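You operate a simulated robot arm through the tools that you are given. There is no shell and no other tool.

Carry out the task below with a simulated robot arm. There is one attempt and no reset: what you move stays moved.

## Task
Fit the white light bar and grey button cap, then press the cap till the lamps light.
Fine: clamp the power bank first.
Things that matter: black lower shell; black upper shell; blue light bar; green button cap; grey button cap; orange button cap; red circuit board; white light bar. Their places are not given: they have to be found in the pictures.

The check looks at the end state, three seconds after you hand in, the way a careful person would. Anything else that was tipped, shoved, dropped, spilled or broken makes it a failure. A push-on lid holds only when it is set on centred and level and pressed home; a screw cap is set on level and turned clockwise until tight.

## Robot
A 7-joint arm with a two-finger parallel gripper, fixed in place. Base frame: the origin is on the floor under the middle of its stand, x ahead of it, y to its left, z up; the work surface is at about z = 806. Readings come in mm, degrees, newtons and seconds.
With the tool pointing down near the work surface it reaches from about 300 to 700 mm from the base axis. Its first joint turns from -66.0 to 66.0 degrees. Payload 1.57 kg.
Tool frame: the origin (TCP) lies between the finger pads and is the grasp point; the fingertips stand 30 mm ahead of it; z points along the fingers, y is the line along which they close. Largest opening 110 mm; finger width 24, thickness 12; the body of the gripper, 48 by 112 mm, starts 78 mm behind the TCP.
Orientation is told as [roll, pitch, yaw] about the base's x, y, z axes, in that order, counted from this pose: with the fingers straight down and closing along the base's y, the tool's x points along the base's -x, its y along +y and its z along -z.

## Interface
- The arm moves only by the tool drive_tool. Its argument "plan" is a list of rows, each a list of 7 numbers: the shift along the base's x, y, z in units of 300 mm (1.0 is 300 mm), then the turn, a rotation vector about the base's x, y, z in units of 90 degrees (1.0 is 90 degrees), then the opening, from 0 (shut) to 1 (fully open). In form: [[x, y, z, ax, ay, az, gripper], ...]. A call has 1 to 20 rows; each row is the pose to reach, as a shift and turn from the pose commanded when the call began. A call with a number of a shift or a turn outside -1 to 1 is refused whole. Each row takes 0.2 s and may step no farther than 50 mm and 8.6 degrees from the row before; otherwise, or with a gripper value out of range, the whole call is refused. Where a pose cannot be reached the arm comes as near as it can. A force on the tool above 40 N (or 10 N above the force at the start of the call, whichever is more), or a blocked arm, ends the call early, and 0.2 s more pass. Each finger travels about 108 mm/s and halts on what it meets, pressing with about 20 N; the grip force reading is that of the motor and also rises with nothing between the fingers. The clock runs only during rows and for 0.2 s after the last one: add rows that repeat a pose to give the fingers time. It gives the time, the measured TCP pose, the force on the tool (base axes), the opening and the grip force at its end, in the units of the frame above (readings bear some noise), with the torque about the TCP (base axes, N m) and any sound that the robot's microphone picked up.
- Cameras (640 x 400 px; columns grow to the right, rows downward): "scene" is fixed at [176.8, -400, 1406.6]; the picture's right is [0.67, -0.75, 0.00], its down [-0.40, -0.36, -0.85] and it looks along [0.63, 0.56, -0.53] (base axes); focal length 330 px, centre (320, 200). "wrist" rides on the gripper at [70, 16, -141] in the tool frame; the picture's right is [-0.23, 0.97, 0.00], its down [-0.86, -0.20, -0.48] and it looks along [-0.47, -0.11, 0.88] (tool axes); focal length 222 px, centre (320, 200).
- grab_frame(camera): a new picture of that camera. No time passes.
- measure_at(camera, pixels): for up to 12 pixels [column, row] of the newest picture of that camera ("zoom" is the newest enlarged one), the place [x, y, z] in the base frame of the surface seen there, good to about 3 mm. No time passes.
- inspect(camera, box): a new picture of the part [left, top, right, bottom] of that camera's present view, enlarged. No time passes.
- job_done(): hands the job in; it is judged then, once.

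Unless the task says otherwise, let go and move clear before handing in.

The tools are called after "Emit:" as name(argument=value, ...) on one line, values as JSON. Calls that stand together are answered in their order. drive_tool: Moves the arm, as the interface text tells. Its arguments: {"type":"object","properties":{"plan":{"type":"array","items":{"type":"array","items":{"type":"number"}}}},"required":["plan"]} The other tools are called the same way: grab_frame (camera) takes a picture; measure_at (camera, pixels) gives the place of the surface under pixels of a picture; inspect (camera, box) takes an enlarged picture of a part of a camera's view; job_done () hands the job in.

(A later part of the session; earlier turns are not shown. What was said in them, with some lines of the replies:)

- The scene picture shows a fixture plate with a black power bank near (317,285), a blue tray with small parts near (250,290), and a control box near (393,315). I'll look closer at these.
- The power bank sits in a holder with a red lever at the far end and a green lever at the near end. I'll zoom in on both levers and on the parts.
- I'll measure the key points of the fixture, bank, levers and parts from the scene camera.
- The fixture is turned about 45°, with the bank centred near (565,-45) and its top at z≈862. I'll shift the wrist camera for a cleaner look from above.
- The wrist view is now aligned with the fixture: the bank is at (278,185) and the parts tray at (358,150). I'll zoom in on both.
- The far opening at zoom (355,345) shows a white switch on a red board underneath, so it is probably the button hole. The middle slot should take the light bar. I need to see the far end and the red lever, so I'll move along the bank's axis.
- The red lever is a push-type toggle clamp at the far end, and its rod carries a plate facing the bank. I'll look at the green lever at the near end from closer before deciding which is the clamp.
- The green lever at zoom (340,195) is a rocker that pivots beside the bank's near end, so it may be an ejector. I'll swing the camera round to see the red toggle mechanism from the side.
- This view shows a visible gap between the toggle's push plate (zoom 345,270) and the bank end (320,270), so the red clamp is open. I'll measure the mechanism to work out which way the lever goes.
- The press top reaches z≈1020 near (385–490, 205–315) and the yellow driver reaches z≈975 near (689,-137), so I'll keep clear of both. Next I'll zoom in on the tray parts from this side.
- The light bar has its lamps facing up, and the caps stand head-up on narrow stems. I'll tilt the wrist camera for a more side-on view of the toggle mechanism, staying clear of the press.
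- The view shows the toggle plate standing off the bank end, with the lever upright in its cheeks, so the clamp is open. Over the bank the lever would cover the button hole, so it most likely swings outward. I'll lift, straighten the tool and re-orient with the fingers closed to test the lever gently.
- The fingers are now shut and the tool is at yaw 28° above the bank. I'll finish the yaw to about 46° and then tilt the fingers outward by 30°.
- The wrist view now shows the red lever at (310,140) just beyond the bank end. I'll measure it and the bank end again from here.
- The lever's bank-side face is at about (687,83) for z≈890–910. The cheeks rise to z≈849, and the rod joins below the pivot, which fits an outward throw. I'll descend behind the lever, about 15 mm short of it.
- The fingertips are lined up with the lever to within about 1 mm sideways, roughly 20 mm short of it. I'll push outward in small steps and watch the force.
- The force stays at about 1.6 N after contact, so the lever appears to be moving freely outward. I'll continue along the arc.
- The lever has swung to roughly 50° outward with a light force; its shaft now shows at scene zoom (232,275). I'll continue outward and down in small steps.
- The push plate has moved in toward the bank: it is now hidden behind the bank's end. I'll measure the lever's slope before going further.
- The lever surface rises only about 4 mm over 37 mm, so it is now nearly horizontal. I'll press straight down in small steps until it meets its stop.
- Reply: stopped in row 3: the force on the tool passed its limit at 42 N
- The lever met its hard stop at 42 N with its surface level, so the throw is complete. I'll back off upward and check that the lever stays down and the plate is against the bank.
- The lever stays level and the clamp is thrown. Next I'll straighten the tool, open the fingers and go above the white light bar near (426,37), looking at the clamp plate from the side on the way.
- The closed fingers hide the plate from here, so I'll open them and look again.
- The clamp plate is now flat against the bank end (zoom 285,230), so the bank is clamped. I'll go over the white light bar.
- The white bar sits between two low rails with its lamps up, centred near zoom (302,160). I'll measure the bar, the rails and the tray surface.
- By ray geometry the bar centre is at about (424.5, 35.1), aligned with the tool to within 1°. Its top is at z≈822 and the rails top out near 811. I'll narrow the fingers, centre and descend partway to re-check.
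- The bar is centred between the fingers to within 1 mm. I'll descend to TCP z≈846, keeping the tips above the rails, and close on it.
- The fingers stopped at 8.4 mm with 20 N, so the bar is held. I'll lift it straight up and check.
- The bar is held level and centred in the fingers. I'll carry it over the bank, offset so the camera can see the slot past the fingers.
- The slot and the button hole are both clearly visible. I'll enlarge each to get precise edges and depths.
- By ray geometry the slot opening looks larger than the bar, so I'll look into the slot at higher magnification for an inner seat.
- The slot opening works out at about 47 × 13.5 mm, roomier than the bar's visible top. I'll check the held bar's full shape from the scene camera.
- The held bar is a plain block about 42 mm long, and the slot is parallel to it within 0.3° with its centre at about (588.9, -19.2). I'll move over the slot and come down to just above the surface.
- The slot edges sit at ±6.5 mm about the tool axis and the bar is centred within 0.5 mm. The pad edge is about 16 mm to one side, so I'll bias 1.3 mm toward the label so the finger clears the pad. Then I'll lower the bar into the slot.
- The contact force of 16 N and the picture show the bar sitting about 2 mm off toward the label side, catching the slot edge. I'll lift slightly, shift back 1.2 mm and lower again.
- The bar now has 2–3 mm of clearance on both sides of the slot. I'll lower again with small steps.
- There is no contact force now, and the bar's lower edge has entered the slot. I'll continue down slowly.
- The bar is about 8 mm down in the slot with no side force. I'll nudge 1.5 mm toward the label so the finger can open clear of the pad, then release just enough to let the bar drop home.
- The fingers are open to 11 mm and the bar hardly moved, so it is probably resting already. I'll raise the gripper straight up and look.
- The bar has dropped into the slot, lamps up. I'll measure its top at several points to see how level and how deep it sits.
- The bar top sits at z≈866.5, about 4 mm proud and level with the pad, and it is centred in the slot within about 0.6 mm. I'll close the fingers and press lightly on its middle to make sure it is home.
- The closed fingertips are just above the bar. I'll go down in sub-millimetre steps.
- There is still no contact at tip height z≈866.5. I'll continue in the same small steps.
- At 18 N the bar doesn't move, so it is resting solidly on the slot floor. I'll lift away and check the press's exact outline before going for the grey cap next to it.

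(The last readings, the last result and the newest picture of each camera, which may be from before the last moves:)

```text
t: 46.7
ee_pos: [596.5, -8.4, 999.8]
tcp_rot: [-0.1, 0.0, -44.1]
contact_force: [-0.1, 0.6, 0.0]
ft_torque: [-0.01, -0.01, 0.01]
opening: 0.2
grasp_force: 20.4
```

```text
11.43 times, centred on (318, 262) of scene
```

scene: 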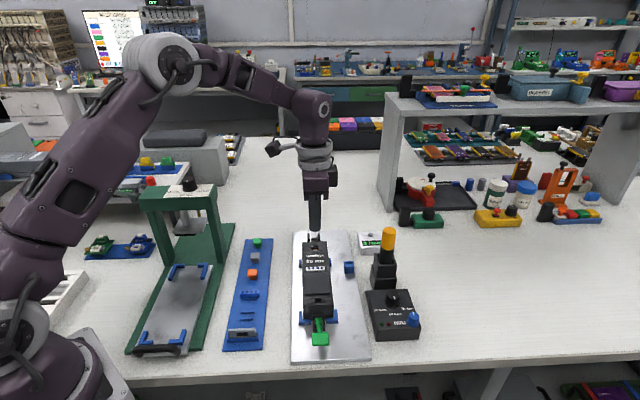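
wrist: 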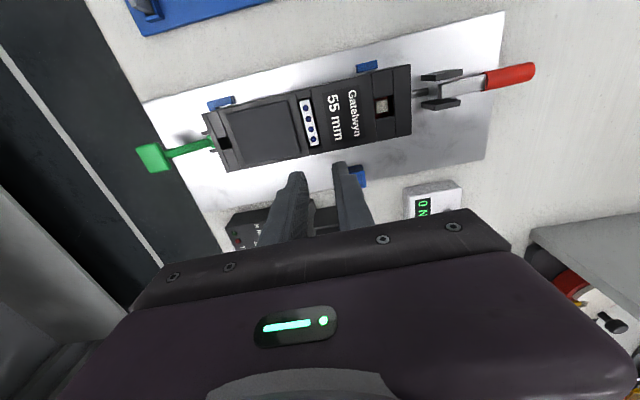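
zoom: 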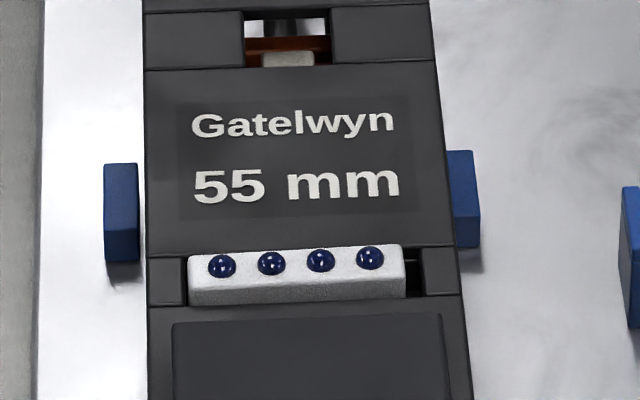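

The bar sits level in the slot. The press's right end is about 72 mm from the grey cap, so at yaw 46° the gripper body clears it by about 16 mm with the camera on the safe side. I'll turn to yaw 46° and go above the grey cap.

Emit:
drive_tool(plan=[[-0.015, 0.05, 0, 0, 0, 0.09, 0], [-0.03, 0.1, 0, 0, 0, 0.18, 0], [-0.047, 0.155, 0, 0, 0, 0.27, 0], [-0.063, 0.206, 0, 0, 0, 0.36, 0], [-0.078, 0.257, 0, 0, 0, 0.45, 0], [-0.094, 0.309, 0, 0, 0, 0.54, 0], [-0.109, 0.36, 0, 0, 0, 0.63, 0], [-0.125, 0.412, 0, 0, 0, 0.72, 0], [-0.141, 0.463, 0, 0, 0, 0.81, 0.2], [-0.156, 0.515, 0, 0, 0, 0.9, 0.4], [-0.172, 0.566, 0, 0, 0, 0.98, 0.4], [-0.172, 0.566, -0.1, 0, 0, 1.0, 0.4], [-0.172, 0.566, -0.2, 0, 0, 1.0, 0.4], [-0.172, 0.566, -0.2, 0, 0, 1.0, 0.4]])

Emit:
grab_frame(camera="wrist")

Emit:
inspect(camera="wrist", box=[270, 120, 370, 220])

Emit:
grab_frame(camera="scene")

```text
t: 49.7
ee_pos: [546.9, 161.3, 939.2]
tcp_rot: [-0.2, 0.0, 46.1]
contact_force: [-0.4, 0.0, -1.2]
ft_torque: [0.0, 0.0, -0.03]
opening: 43.7
grasp_force: 0.1
```

```text
taken
```

wrist: 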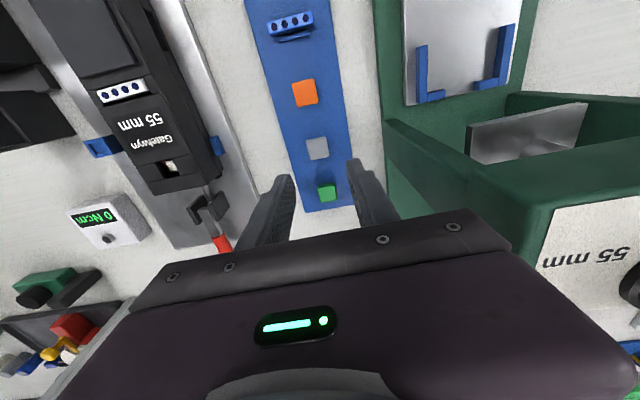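

```text
4.00 times, centred on (320, 170) of wrist
```

zoom: 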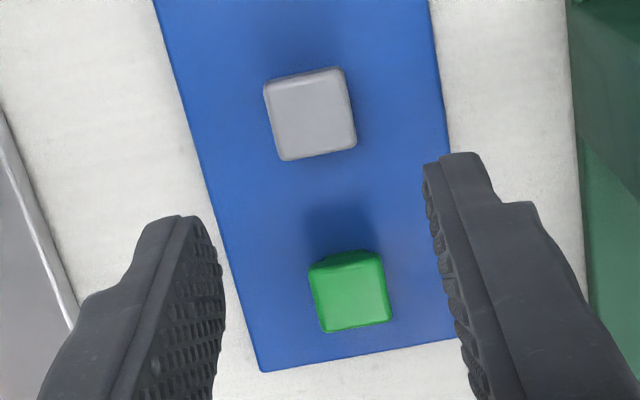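

```text
taken
```

scene: 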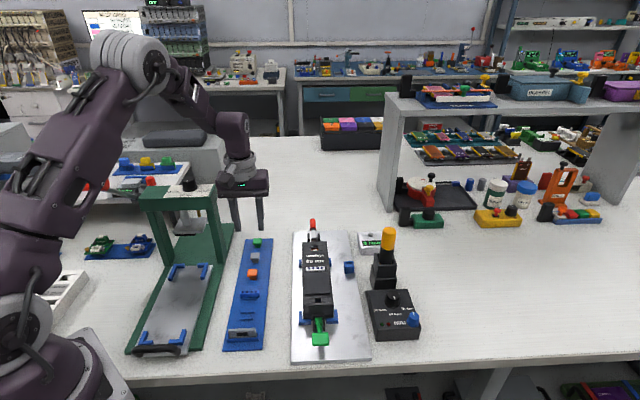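

The grey cap is about 23 mm square and centred within 2.5 mm of the tool axis. I'll measure its heights, and the scene zoom will show its stem.

Emit:
measure_at(camera="wrist", pixels=[[317, 147], [313, 144], [322, 144], [318, 154], [318, 165], [300, 150], [340, 150], [325, 183]])

Emit:
inspect(camera="scene", box=[240, 230, 276, 285])

Emit:
measure_at(camera="zoom", pixels=[[315, 130], [315, 155], [315, 185], [315, 210], [315, 225], [270, 200]])

```text
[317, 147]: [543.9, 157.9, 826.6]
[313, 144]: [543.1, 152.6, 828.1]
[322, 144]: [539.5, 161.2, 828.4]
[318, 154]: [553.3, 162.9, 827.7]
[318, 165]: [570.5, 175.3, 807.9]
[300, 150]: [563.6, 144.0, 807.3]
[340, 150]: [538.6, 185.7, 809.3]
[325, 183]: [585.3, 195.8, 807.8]
```

```text
7.27 times, centred on (258, 258) of scene
```

zoom: 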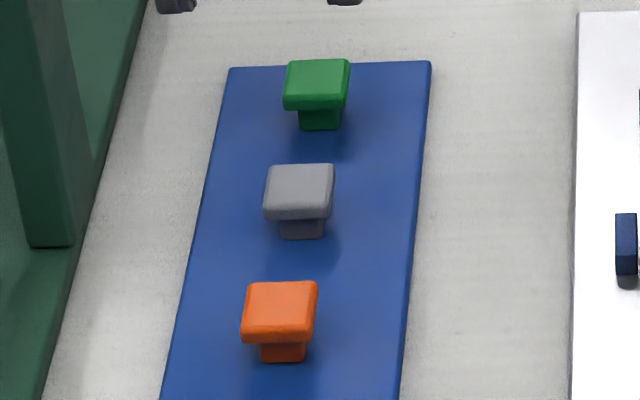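

```text
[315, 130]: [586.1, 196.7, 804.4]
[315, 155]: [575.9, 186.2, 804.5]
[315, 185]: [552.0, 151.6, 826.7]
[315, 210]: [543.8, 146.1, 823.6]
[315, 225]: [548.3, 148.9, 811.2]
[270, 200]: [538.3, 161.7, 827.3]
```

The cap's head spans roughly z 820–827.5 above a narrower stem, on a tray surface at about z 808. I'll centre and descend so the fingertips hold only the head.

Emit:
drive_tool(plan=[[0.0046, -0.0072, -0.08, 0, 0, 0, 0.4], [0.0046, -0.0072, -0.16, 0, 0, 0, 0.4], [0.0046, -0.0072, -0.22, 0, 0, 0, 0.4], [0.0046, -0.0072, -0.22, 0, 0, 0, 0.4]])

Emit:
grab_frame(camera="wrist")

Emit:
inspect(camera="wrist", box=[270, 120, 370, 220])

```text
t: 50.7
ee_pos: [548.1, 159.5, 873.3]
tcp_rot: [-0.2, 0.0, 46.0]
contact_force: [0.1, 0.5, -0.1]
ft_torque: [0.01, 0.02, 0.02]
opening: 43.8
grasp_force: 0.1
```

```text
taken
```

wrist: 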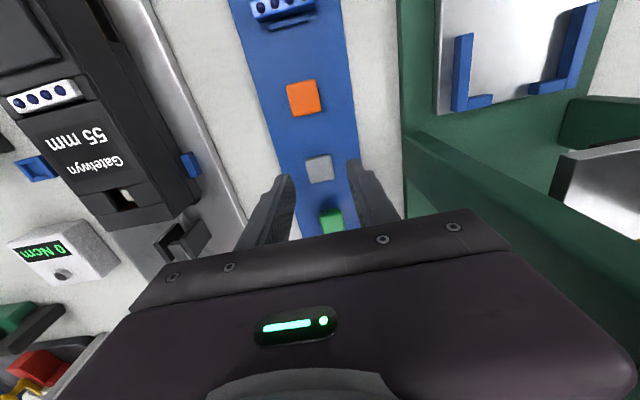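

```text
4.00 times, centred on (320, 170) of wrist
```

zoom: 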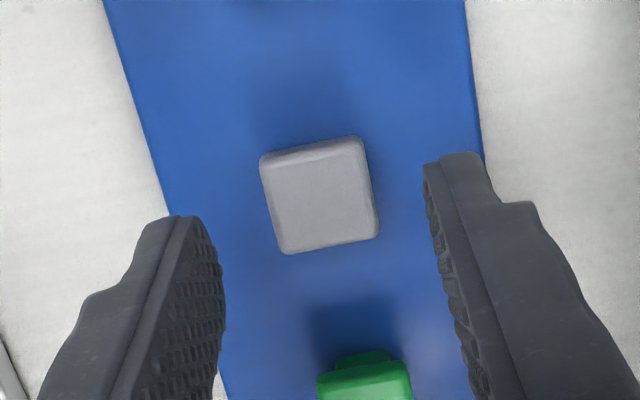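

The cap is within 0.6 mm of the tool axis. I'll descend to TCP z≈851.5 and close on the head.

Emit:
drive_tool(plan=[[-0.001, -0.001, -0.04, 0, 0, 0, 0.4], [-0.001, -0.001, -0.072, 0, 0, 0, 0.4], [-0.001, -0.001, -0.072, 0, 0, 0, 0.26], [-0.001, -0.001, -0.072, 0, 0, 0, 0.18], [-0.001, -0.001, -0.072, 0, 0, 0, 0.1], [-0.001, -0.001, -0.072, 0, 0, 0, 0.1]])

Emit:
inspect(camera="wrist", box=[270, 120, 370, 220])

Emit:
inspect(camera="scene", box=[225, 220, 285, 280])

```text
t: 52.1
ee_pos: [547.4, 159.0, 852.7]
tcp_rot: [-0.2, 0.0, 46.0]
contact_force: [0.1, -1.2, -0.6]
ft_torque: [0.01, 0.02, 0.0]
opening: 22.3
grasp_force: 20.2
```

```text
4.00 times, centred on (320, 170) of wrist
```

zoom: 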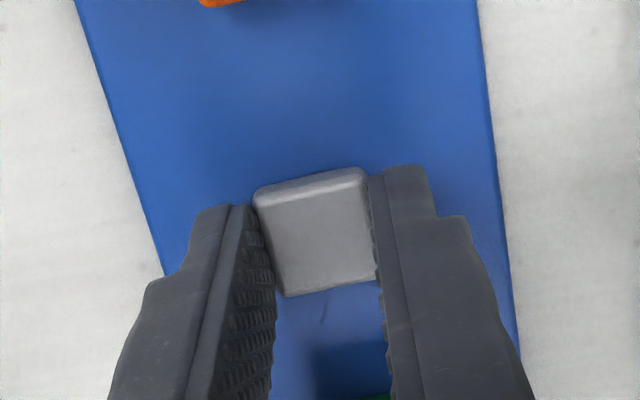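

```text
6.67 times, centred on (255, 250) of scene
```

zoom: 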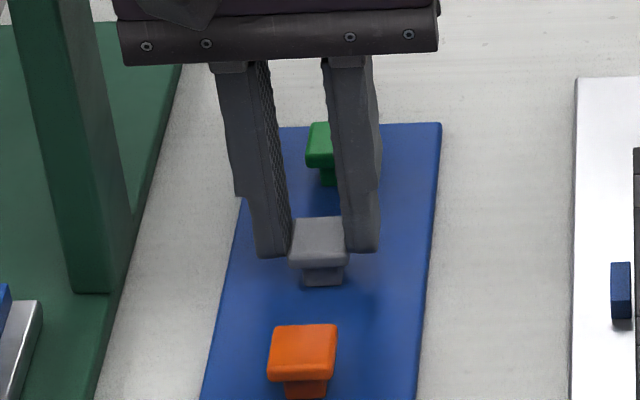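

The fingers stopped at 22.3 mm on the grey cap with 20 N. I'll lift it straight up and check the hold.

Emit:
drive_tool(plan=[[0, 0, 0.04, 0, 0, 0, 0.1], [0, 0, 0.1, 0, 0, 0, 0.1], [0, 0, 0.2, 0, 0, 0, 0.1], [0, 0, 0.32, 0, 0, 0, 0.1], [0, 0, 0.32, 0, 0, 0, 0.1]])

Emit:
grab_frame(camera="wrist")

Emit:
inspect(camera="scene", box=[215, 190, 285, 280])

```text
t: 53.3
ee_pos: [548.3, 158.7, 948.0]
tcp_rot: [-0.2, 0.0, 46.0]
contact_force: [-0.6, -0.4, -0.3]
ft_torque: [-0.02, -0.02, -0.01]
opening: 22.5
grasp_force: 20.0
```

```text
taken
```

wrist: 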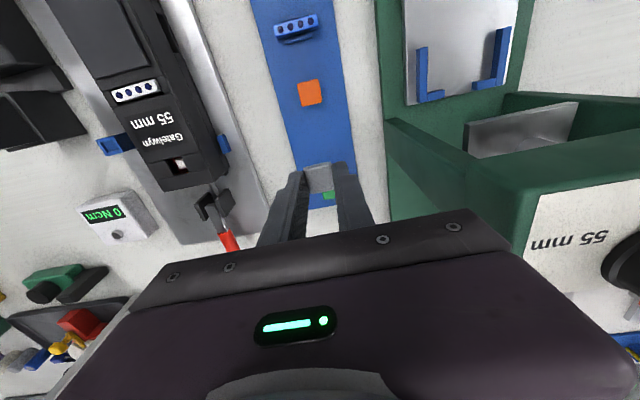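

```text
4.44 times, centred on (250, 235) of scene
```

zoom: 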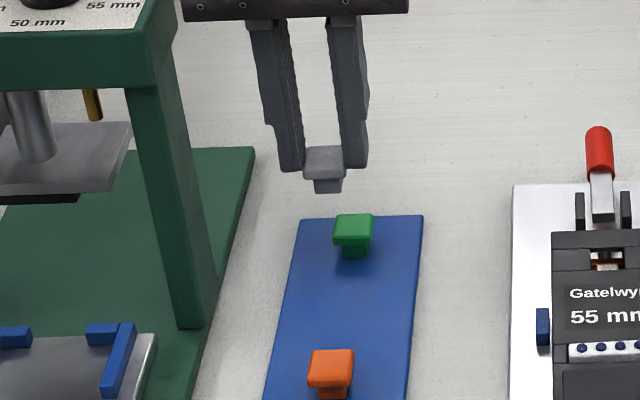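

The cap is held level. I'll carry it toward the bank's far end, stopping about 45 mm past the hole so the camera can see the hole.

Emit:
drive_tool(plan=[[0.1, -0.075, 0, 0, 0, 0, 0.1], [0.2, -0.15, 0, 0, 0, 0, 0.1], [0.3, -0.225, 0, 0, 0, 0, 0.1], [0.411, -0.311, 0, 0, 0, 0, 0.1], [0.411, -0.311, 0, 0, 0, 0, 0.1]])

Emit:
grab_frame(camera="wrist")

Emit:
inspect(camera="wrist", box=[270, 90, 370, 190])

```text
t: 54.5
ee_pos: [670.4, 67.3, 947.7]
tcp_rot: [-0.2, 0.1, 46.0]
contact_force: [-0.5, 0.7, 0.4]
ft_torque: [-0.03, -0.02, -0.02]
opening: 22.1
grasp_force: 20.8
```

```text
taken
```

wrist: 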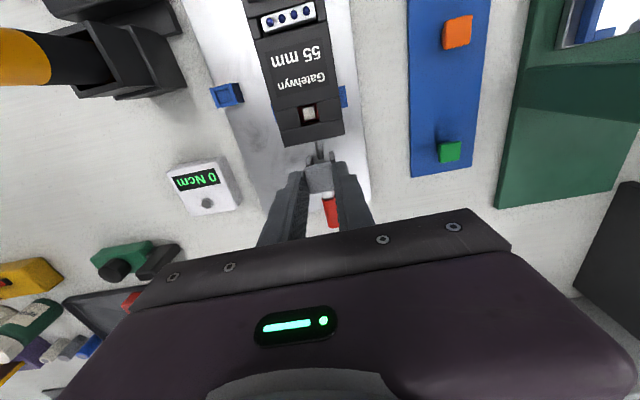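

```text
4.00 times, centred on (320, 140) of wrist
```

zoom: 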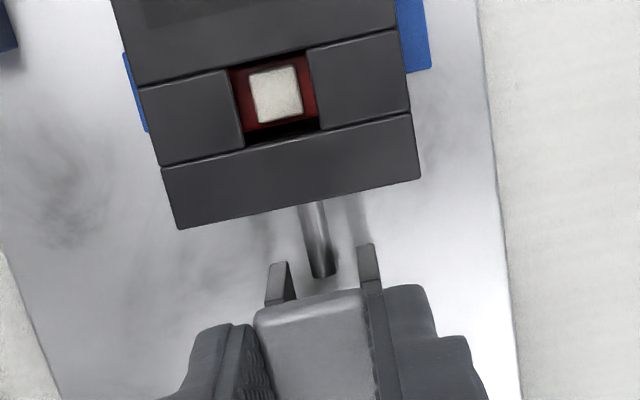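

Emit:
inspect(camera="wrist", box=[290, 95, 330, 135])

Emit:
measure_at(camera="zoom", pixels=[[320, 180], [300, 160], [340, 200], [250, 130], [400, 250], [210, 200], [480, 180], [330, 330], [270, 270], [330, 60]])

```text
10.00 times, centred on (310, 115) of wrist
```

zoom: 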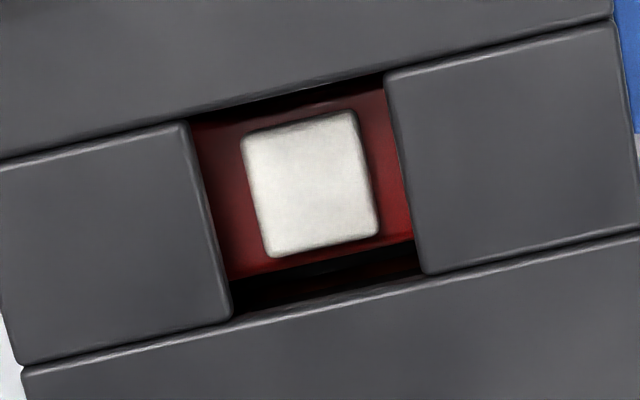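

```text
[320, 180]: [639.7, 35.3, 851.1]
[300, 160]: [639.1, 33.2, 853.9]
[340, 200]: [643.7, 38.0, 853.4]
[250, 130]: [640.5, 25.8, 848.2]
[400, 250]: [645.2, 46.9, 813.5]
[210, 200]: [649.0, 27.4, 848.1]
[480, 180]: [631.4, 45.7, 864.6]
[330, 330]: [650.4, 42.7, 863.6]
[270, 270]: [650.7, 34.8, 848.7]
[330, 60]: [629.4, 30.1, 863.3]
```

The hole (about 18 × 19 mm) and the white switch share a centre, about 42 mm ahead and 1.4 mm to the side of the tool axis. I'll move over it and descend until the stem is just above the surface.

Emit:
drive_tool(plan=[[-0.0467, -0.0525, 0, 0, 0, 0, 0.1], [-0.0934, -0.1049, 0, 0, 0, 0, 0.1], [-0.0934, -0.1049, -0.06, 0, 0, 0, 0.1], [-0.0934, -0.1049, -0.1, 0, 0, 0, 0.1], [-0.0934, -0.1049, -0.1, 0, 0, 0, 0.1]])

Emit:
grab_frame(camera="wrist")

Emit:
inspect(camera="wrist", box=[280, 130, 360, 210])

Emit:
inspect(camera="scene", box=[290, 215, 345, 265])

```text
t: 55.7
ee_pos: [642.7, 33.0, 917.5]
tcp_rot: [-0.2, -0.1, 46.0]
contact_force: [0.1, -0.2, -0.4]
ft_torque: [-0.01, 0.03, 0.0]
opening: 22.4
grasp_force: 20.3
```

```text
taken
```

wrist: 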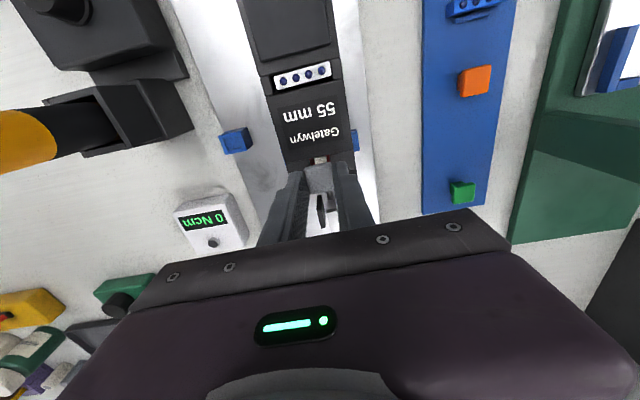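

```text
5.00 times, centred on (320, 170) of wrist
```

zoom: 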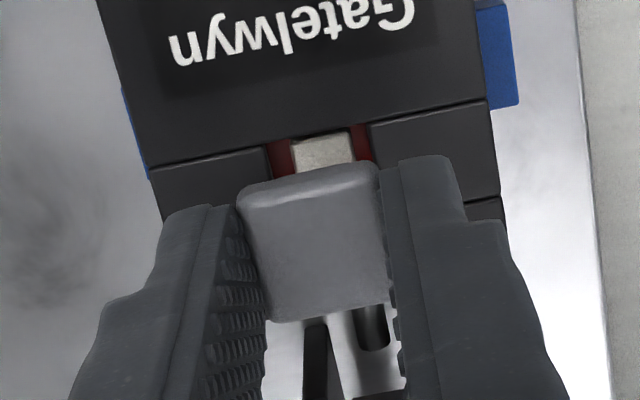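

```text
8.00 times, centred on (318, 240) of scene
```

zoom: 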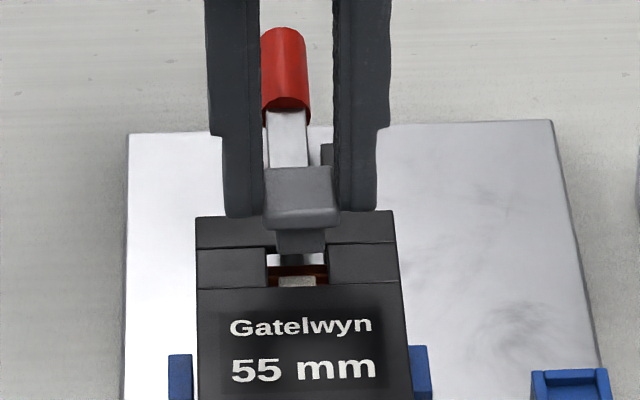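

The stem is centred on the hole to within about 1 mm in both views. I'll make a small correction and lower the cap until it just meets the switch.

Emit:
drive_tool(plan=[[-0.0005, 0.0024, -0.02, 0, 0, 0, 0.1], [-0.0005, 0.0024, -0.035, 0, 0, 0, 0.1], [-0.0005, 0.0024, -0.045, 0, 0, 0, 0.1], [-0.0005, 0.0024, -0.052, 0, 0, 0, 0.1]])

Emit:
inspect(camera="wrist", box=[280, 130, 360, 210])

Emit:
inspect(camera="scene", box=[290, 215, 345, 265])

```text
t: 56.7
ee_pos: [643.1, 34.1, 903.2]
tcp_rot: [-0.2, 0.0, 46.0]
contact_force: [-0.4, -0.2, 0.1]
ft_torque: [-0.01, 0.01, 0.0]
opening: 22.3
grasp_force: 20.0
```

```text
5.00 times, centred on (320, 170) of wrist
```

zoom: 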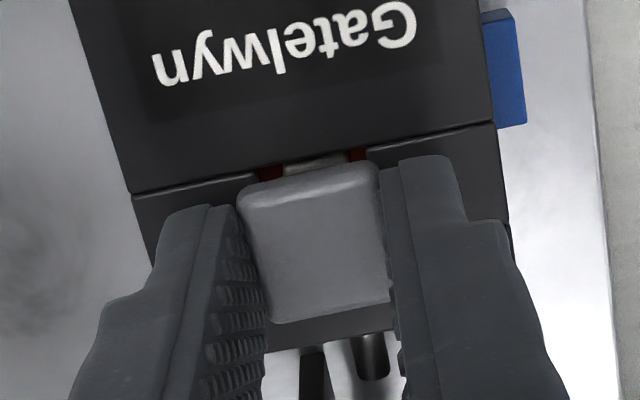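

```text
8.00 times, centred on (318, 240) of scene
```

zoom: 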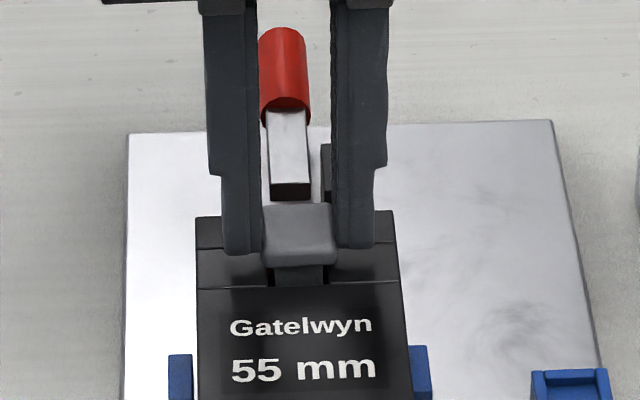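

The stem is entering the hole, centred. I'll shift 0.6 mm along the bank and go down in 1 mm steps until it touches the switch.

Emit:
drive_tool(plan=[[0.0014, 0.0014, -0.004, 0, 0, 0, 0.1], [0.0014, 0.0014, -0.008, 0, 0, 0, 0.1], [0.0014, 0.0014, -0.011, 0, 0, 0, 0.1], [0.0014, 0.0014, -0.014, 0, 0, 0, 0.1]])

Emit:
inspect(camera="scene", box=[290, 215, 345, 265])

```text
t: 57.7
ee_pos: [642.7, 35.4, 897.1]
tcp_rot: [-0.1, 0.0, 46.0]
contact_force: [0.0, -0.7, 1.2]
ft_torque: [-0.04, -0.01, 0.0]
opening: 22.2
grasp_force: 20.1
```

```text
8.00 times, centred on (318, 240) of scene
```

zoom: 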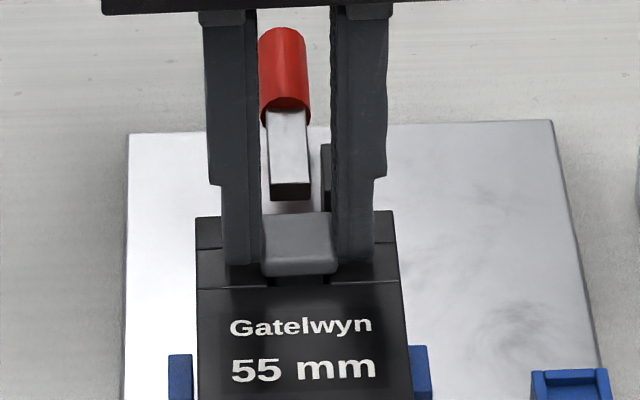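

The cap's stem is down in the hole with almost no force. I'll continue in half-millimetre steps to find contact.

Emit:
drive_tool(plan=[[0, 0, -0.0017, 0, 0, 0, 0.1], [0, 0, -0.0034, 0, 0, 0, 0.1], [0, 0, -0.0051, 0, 0, 0, 0.1]])

Emit:
inspect(camera="scene", box=[290, 225, 345, 285])

Emit:
inspect(camera="wrist", box=[270, 100, 370, 210])

```text
t: 58.5
ee_pos: [643.8, 36.0, 897.3]
tcp_rot: [-0.2, -0.1, 45.9]
contact_force: [0.1, -0.2, 1.6]
ft_torque: [0.0, -0.03, -0.06]
opening: 22.3
grasp_force: 20.1
heard: click
```

```text
6.67 times, centred on (318, 255) of scene
```

zoom: 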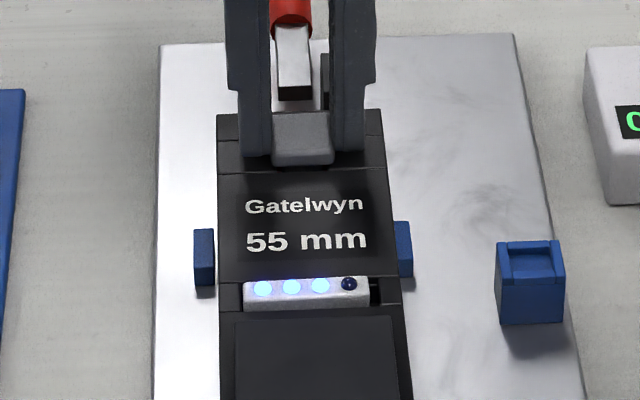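

```text
3.64 times, centred on (320, 155) of wrist
```

zoom: 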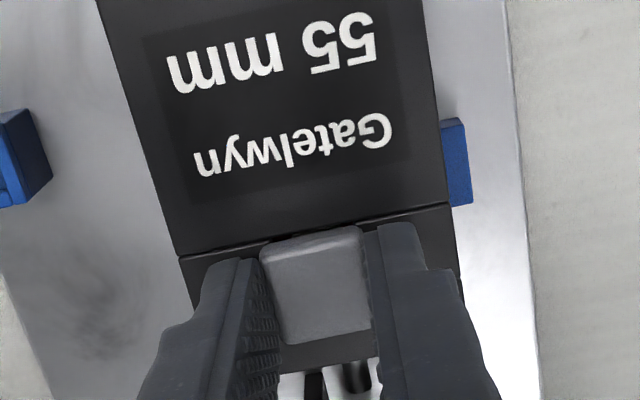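

A click was heard and three of the four lamps are lit (scene zoom 262–320, 287); the fourth is still dark. I'll hold this pose a moment and look again.

Emit:
drive_tool(plan=[[0, 0, 0, 0, 0, 0, 0.1], [0, 0, 0, 0, 0, 0, 0.1], [0, 0, 0, 0, 0, 0, 0.1], [0, 0, 0, 0, 0, 0, 0.1]])

Emit:
inspect(camera="scene", box=[290, 225, 345, 285])

```text
t: 59.5
ee_pos: [642.8, 34.3, 897.2]
tcp_rot: [-0.2, 0.0, 46.0]
contact_force: [-1.0, -0.5, 1.0]
ft_torque: [0.0, 0.04, 0.02]
opening: 22.4
grasp_force: 20.6
```

```text
6.67 times, centred on (318, 255) of scene
```

zoom: 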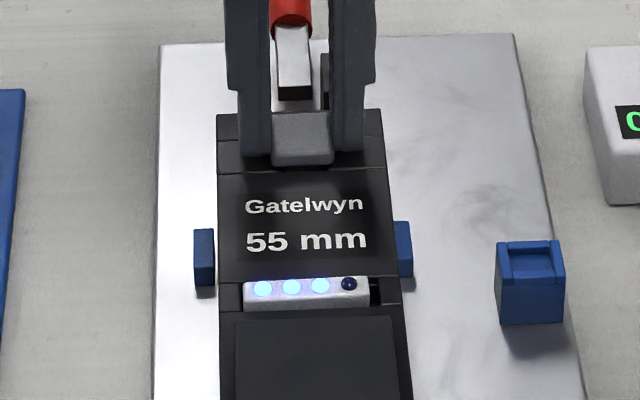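

The lamps stay lit, three on and the fourth dark, like a charge gauge. I'll release the cap gently without moving and see whether it stays put and the lamps stay on.

Emit:
drive_tool(plan=[[0, 0, 0, 0, 0, 0, 0.22], [0, 0, 0, 0, 0, 0, 0.26], [0, 0, 0, 0, 0, 0, 0.3], [0, 0, 0, 0, 0, 0, 0.3]])

Emit:
inspect(camera="scene", box=[290, 225, 345, 285])

Emit:
inspect(camera="wrist", box=[270, 100, 370, 210])

```text
t: 60.5
ee_pos: [642.7, 33.8, 896.5]
tcp_rot: [-0.3, 0.0, 45.9]
contact_force: [1.1, 0.5, -0.9]
ft_torque: [0.01, -0.02, 0.01]
opening: 33.0
grasp_force: 0.0
```

```text
6.67 times, centred on (318, 255) of scene
```

zoom: 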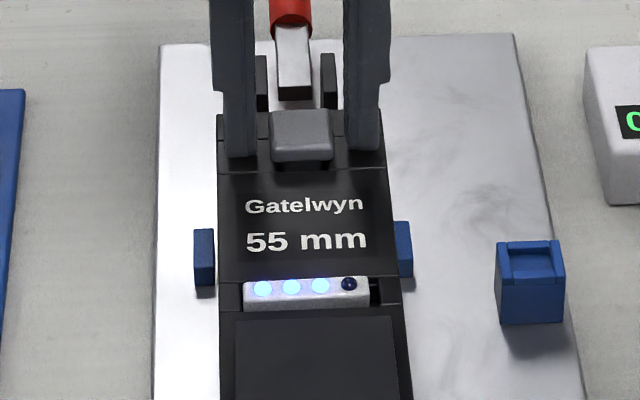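

```text
3.64 times, centred on (320, 155) of wrist
```

zoom: 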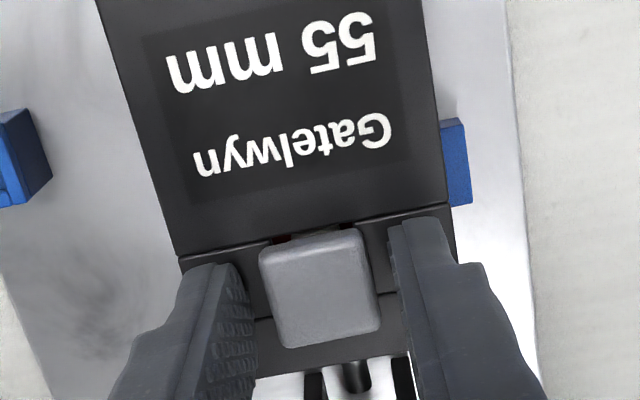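

The cap stays in the hole and the lamps remain lit after release. I'll lift clear and check how the cap and bar sit.

Emit:
drive_tool(plan=[[0, 0, 0.02, 0, 0, 0, 0.33], [0, 0, 0.08, 0, 0, 0, 0.36], [0, 0, 0.2, 0, 0, 0, 0.4], [0.09, 0.09, 0.25, 0, 0, 0, 0.4], [0.1, 0.1, 0.25, 0, 0, 0, 0.4]])

Emit:
grab_frame(camera="wrist")

Emit:
inspect(camera="wrist", box=[260, 30, 360, 160])

Emit:
inspect(camera="scene", box=[290, 225, 345, 285])

```text
t: 61.7
ee_pos: [672.6, 64.2, 972.0]
tcp_rot: [-0.3, 0.0, 46.0]
contact_force: [-0.3, -0.8, 0.1]
ft_torque: [0.01, 0.0, 0.0]
opening: 43.9
grasp_force: 0.3
```

```text
taken
```

wrist: 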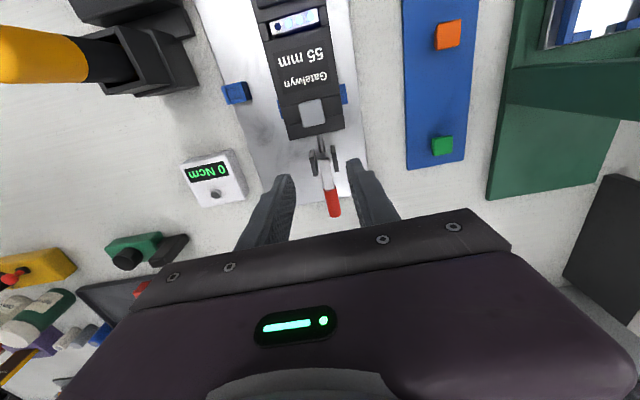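

```text
3.08 times, centred on (310, 95) of wrist
```

zoom: 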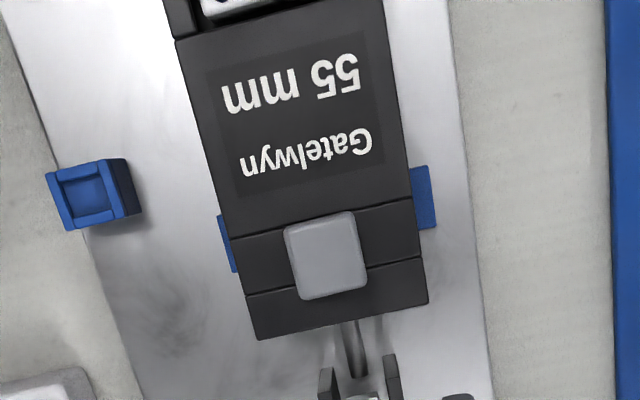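

```text
6.67 times, centred on (318, 255) of scene
```

zoom: 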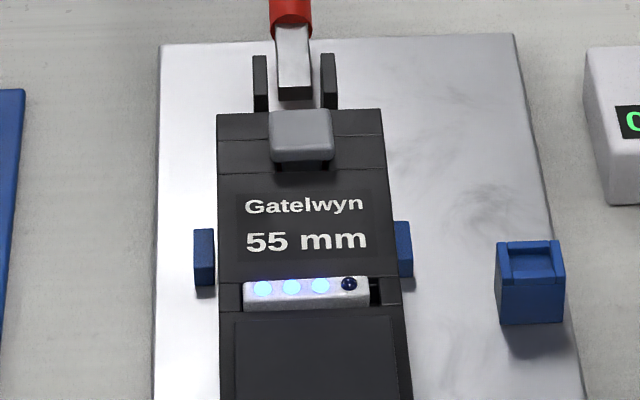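

Three lamps are lit and the cap sits over the hole. I'll zoom in to check the seating height and level of the cap and bar.

Emit:
inspect(camera="scene", box=[305, 232, 335, 257])

Emit:
measure_at(camera="zoom", pixels=[[250, 190], [310, 190], [230, 230], [330, 230], [280, 270], [130, 290], [420, 290], [280, 150]])

Emit:
inspect(camera="scene", box=[300, 260, 340, 280])

Emit:
inspect(camera="wrist", box=[290, 90, 340, 140])

Emit:
measure_at(camera="zoom", pixels=[[240, 140], [330, 110], [260, 220], [350, 200], [290, 170], [150, 200], [480, 150], [300, 330], [200, 60]])

```text
16.00 times, centred on (320, 244) of scene
```

zoom: 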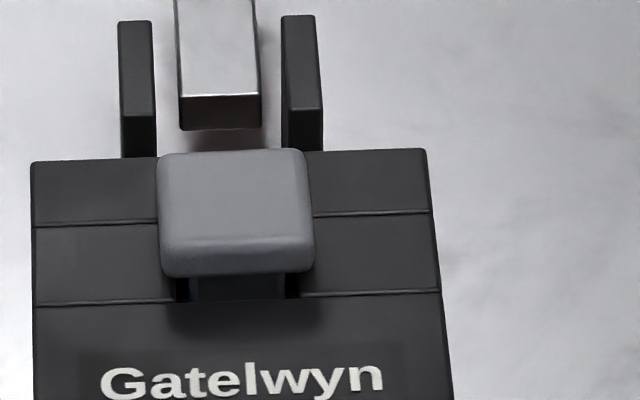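

```text
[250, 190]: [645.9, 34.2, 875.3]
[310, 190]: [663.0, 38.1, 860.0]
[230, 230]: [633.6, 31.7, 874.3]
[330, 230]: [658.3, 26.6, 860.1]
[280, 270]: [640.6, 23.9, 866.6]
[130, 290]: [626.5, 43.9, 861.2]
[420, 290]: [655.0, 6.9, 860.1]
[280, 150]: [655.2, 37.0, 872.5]
```

```text
16.00 times, centred on (320, 270) of scene
```

zoom: 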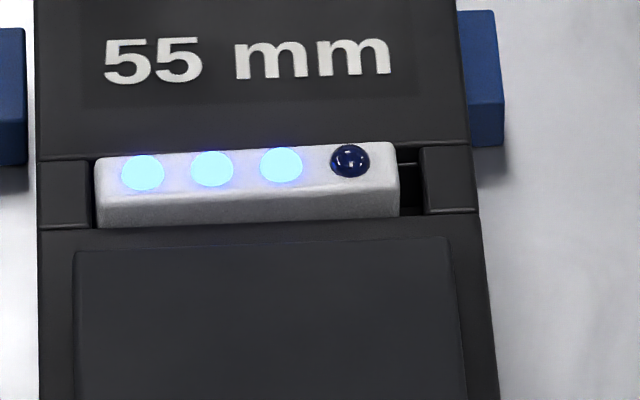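

```text
8.00 times, centred on (315, 115) of wrist
```

zoom: 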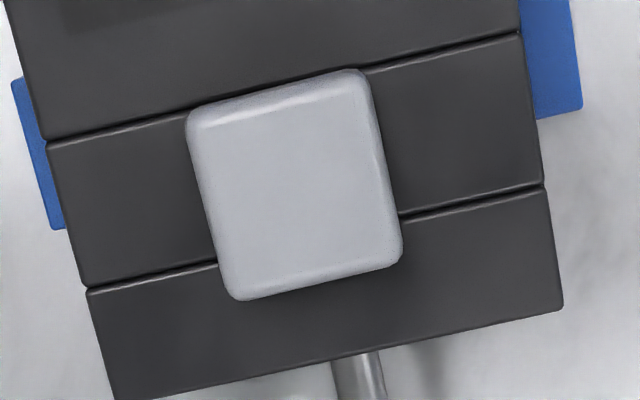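

```text
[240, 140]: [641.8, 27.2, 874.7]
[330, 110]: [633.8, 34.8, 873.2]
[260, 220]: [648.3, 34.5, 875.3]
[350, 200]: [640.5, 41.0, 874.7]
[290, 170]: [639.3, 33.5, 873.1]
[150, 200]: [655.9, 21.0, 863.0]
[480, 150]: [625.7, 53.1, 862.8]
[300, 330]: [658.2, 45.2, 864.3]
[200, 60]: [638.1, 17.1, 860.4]
```

The cap's top is level at z≈874, sprung up on the switch, and the lamps are still lit. I'll move the arm clear and let a few seconds pass to confirm the lamps stay on.

Emit:
drive_tool(plan=[[0, 0, 0.15, 0, 0, 0, 0.4], [-0.12, 0.0, 0.25, 0, 0, 0, 0.4], [-0.25, 0.0, 0.3, 0, 0, 0, 0.4], [-0.38, 0.0, 0.3, 0, 0, 0, 0.4], [-0.5, 0.0, 0.3, 0, 0, 0, 0.4], [-0.5, 0.0, 0.3, 0, 0, 0, 0.4], [-0.5, 0.0, 0.3, 0, 0, 0, 0.4], [-0.5, 0.0, 0.3, 0, 0, 0, 0.4], [-0.5, 0.0, 0.3, 0, 0, 0, 0.4], [-0.5, 0.0, 0.3, 0, 0, 0, 0.4], [-0.5, 0.0, 0.3, 0, 0, 0, 0.4], [-0.5, 0.0, 0.3, 0, 0, 0, 0.4], [-0.5, 0.0, 0.3, 0, 0, 0, 0.4], [-0.5, 0.0, 0.3, 0, 0, 0, 0.4], [-0.5, 0.0, 0.3, 0, 0, 0, 0.4]])

Emit:
grab_frame(camera="scene")

Emit:
inspect(camera="scene", box=[285, 220, 365, 350])

```text
t: 64.9
ee_pos: [522.4, 63.5, 1061.7]
tcp_rot: [-0.2, 0.0, 46.0]
contact_force: [-0.1, 0.6, -0.3]
ft_torque: [0.04, 0.02, 0.01]
opening: 44.0
grasp_force: 0.2
```

```text
taken
```

scene: 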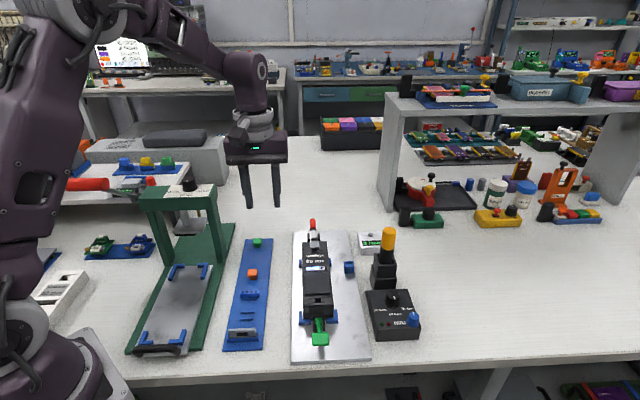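

```text
3.08 times, centred on (325, 285) of scene
```

zoom: 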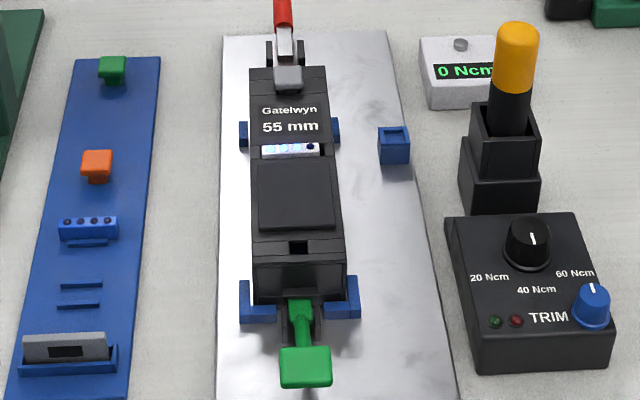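

The lamps are still lit more than 6 s after the click. The monitor at the back-left shows some text, so I'll check it and the lamps once more before finishing.

Emit:
inspect(camera="scene", box=[80, 30, 160, 80])

Emit:
inspect(camera="scene", box=[300, 232, 340, 282])

Emit:
grab_frame(camera="wrist")

```text
8.00 times, centred on (120, 55) of scene
```

zoom: 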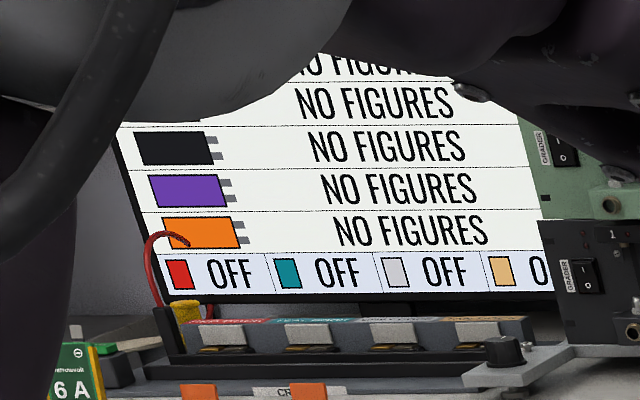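

```text
8.00 times, centred on (320, 257) of scene
```

zoom: 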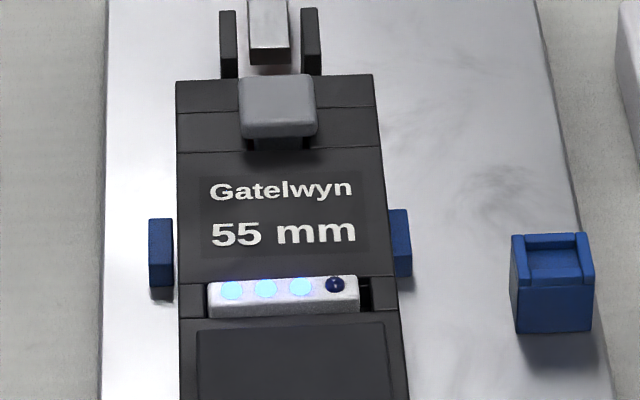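

```text
taken
```

wrist: 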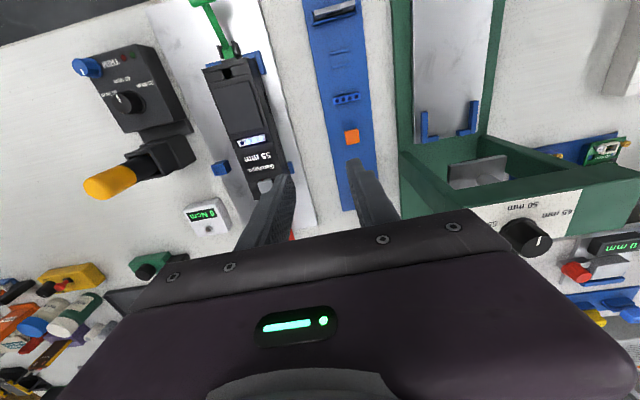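

The monitor is unrelated to this job. I'll wait a few more seconds with the arm clear to make sure the lamps hold.

Emit:
drive_tool(plan=[[0, 0, 0, 0, 0, 0, 0.4], [0, 0, 0, 0, 0, 0, 0.4], [0, 0, 0, 0, 0, 0, 0.4], [0, 0, 0, 0, 0, 0, 0.4], [0, 0, 0, 0, 0, 0, 0.4], [0, 0, 0, 0, 0, 0, 0.4], [0, 0, 0, 0, 0, 0, 0.4], [0, 0, 0, 0, 0, 0, 0.4], [0, 0, 0, 0, 0, 0, 0.4], [0, 0, 0, 0, 0, 0, 0.4], [0, 0, 0, 0, 0, 0, 0.4], [0, 0, 0, 0, 0, 0, 0.4], [0, 0, 0, 0, 0, 0, 0.4], [0, 0, 0, 0, 0, 0, 0.4], [0, 0, 0, 0, 0, 0, 0.4], [0, 0, 0, 0, 0, 0, 0.4], [0, 0, 0, 0, 0, 0, 0.4], [0, 0, 0, 0, 0, 0, 0.4], [0, 0, 0, 0, 0, 0, 0.4]])

Emit:
inspect(camera="scene", box=[300, 232, 340, 282])

```text
t: 68.9
ee_pos: [521.6, 64.3, 1061.8]
tcp_rot: [-0.2, 0.0, 46.0]
contact_force: [0.1, 0.0, 0.4]
ft_torque: [-0.02, 0.0, 0.05]
opening: 44.0
grasp_force: 0.1
```

```text
8.00 times, centred on (320, 257) of scene
```

zoom: 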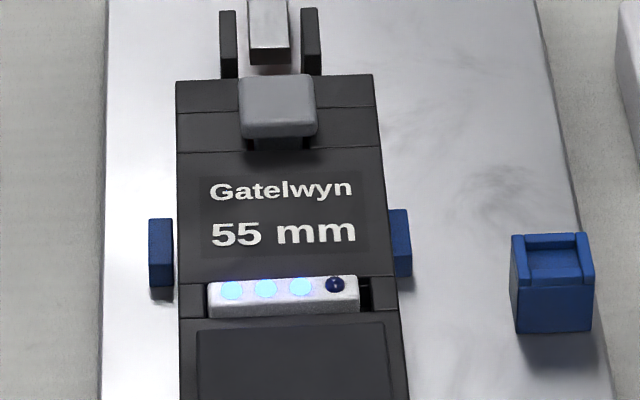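

The lamps are still steadily lit more than 10 s after the click (zoom 232–300, 288; three on, the fourth dark). The bank is clamped, the white bar and grey cap are seated, and the arm is clear, so I'm handing in.

Emit:
job_done()

```text
The job is handed in.
```

The job is handed in: the power bank is clamped, and the white light bar and grey button cap are fitted. Pressing the cap lit the lamps, but only three of the four came on. I took the dark fourth lamp for a charge-level display; I did not confirm that.

- **Clamp:** I threw the red lever outward until it hit its stop, and the push plate now sits flat against the end of the bank.
- **Light bar:** The white bar is in the middle slot with its lamps up. It is level and did not move when I pressed on it with about 18 N.
- **Button cap:** The grey cap is in the far hole, over the white switch. It clicked when pressed, then sprang back up about 2 mm when I let go, and it sits level.
- **Lamps:** They were still lit more than 10 seconds after the click, the last time I looked before handing in.

I released both parts and moved the arm clear before handing in. The last pictures show nothing else moved or knocked over.
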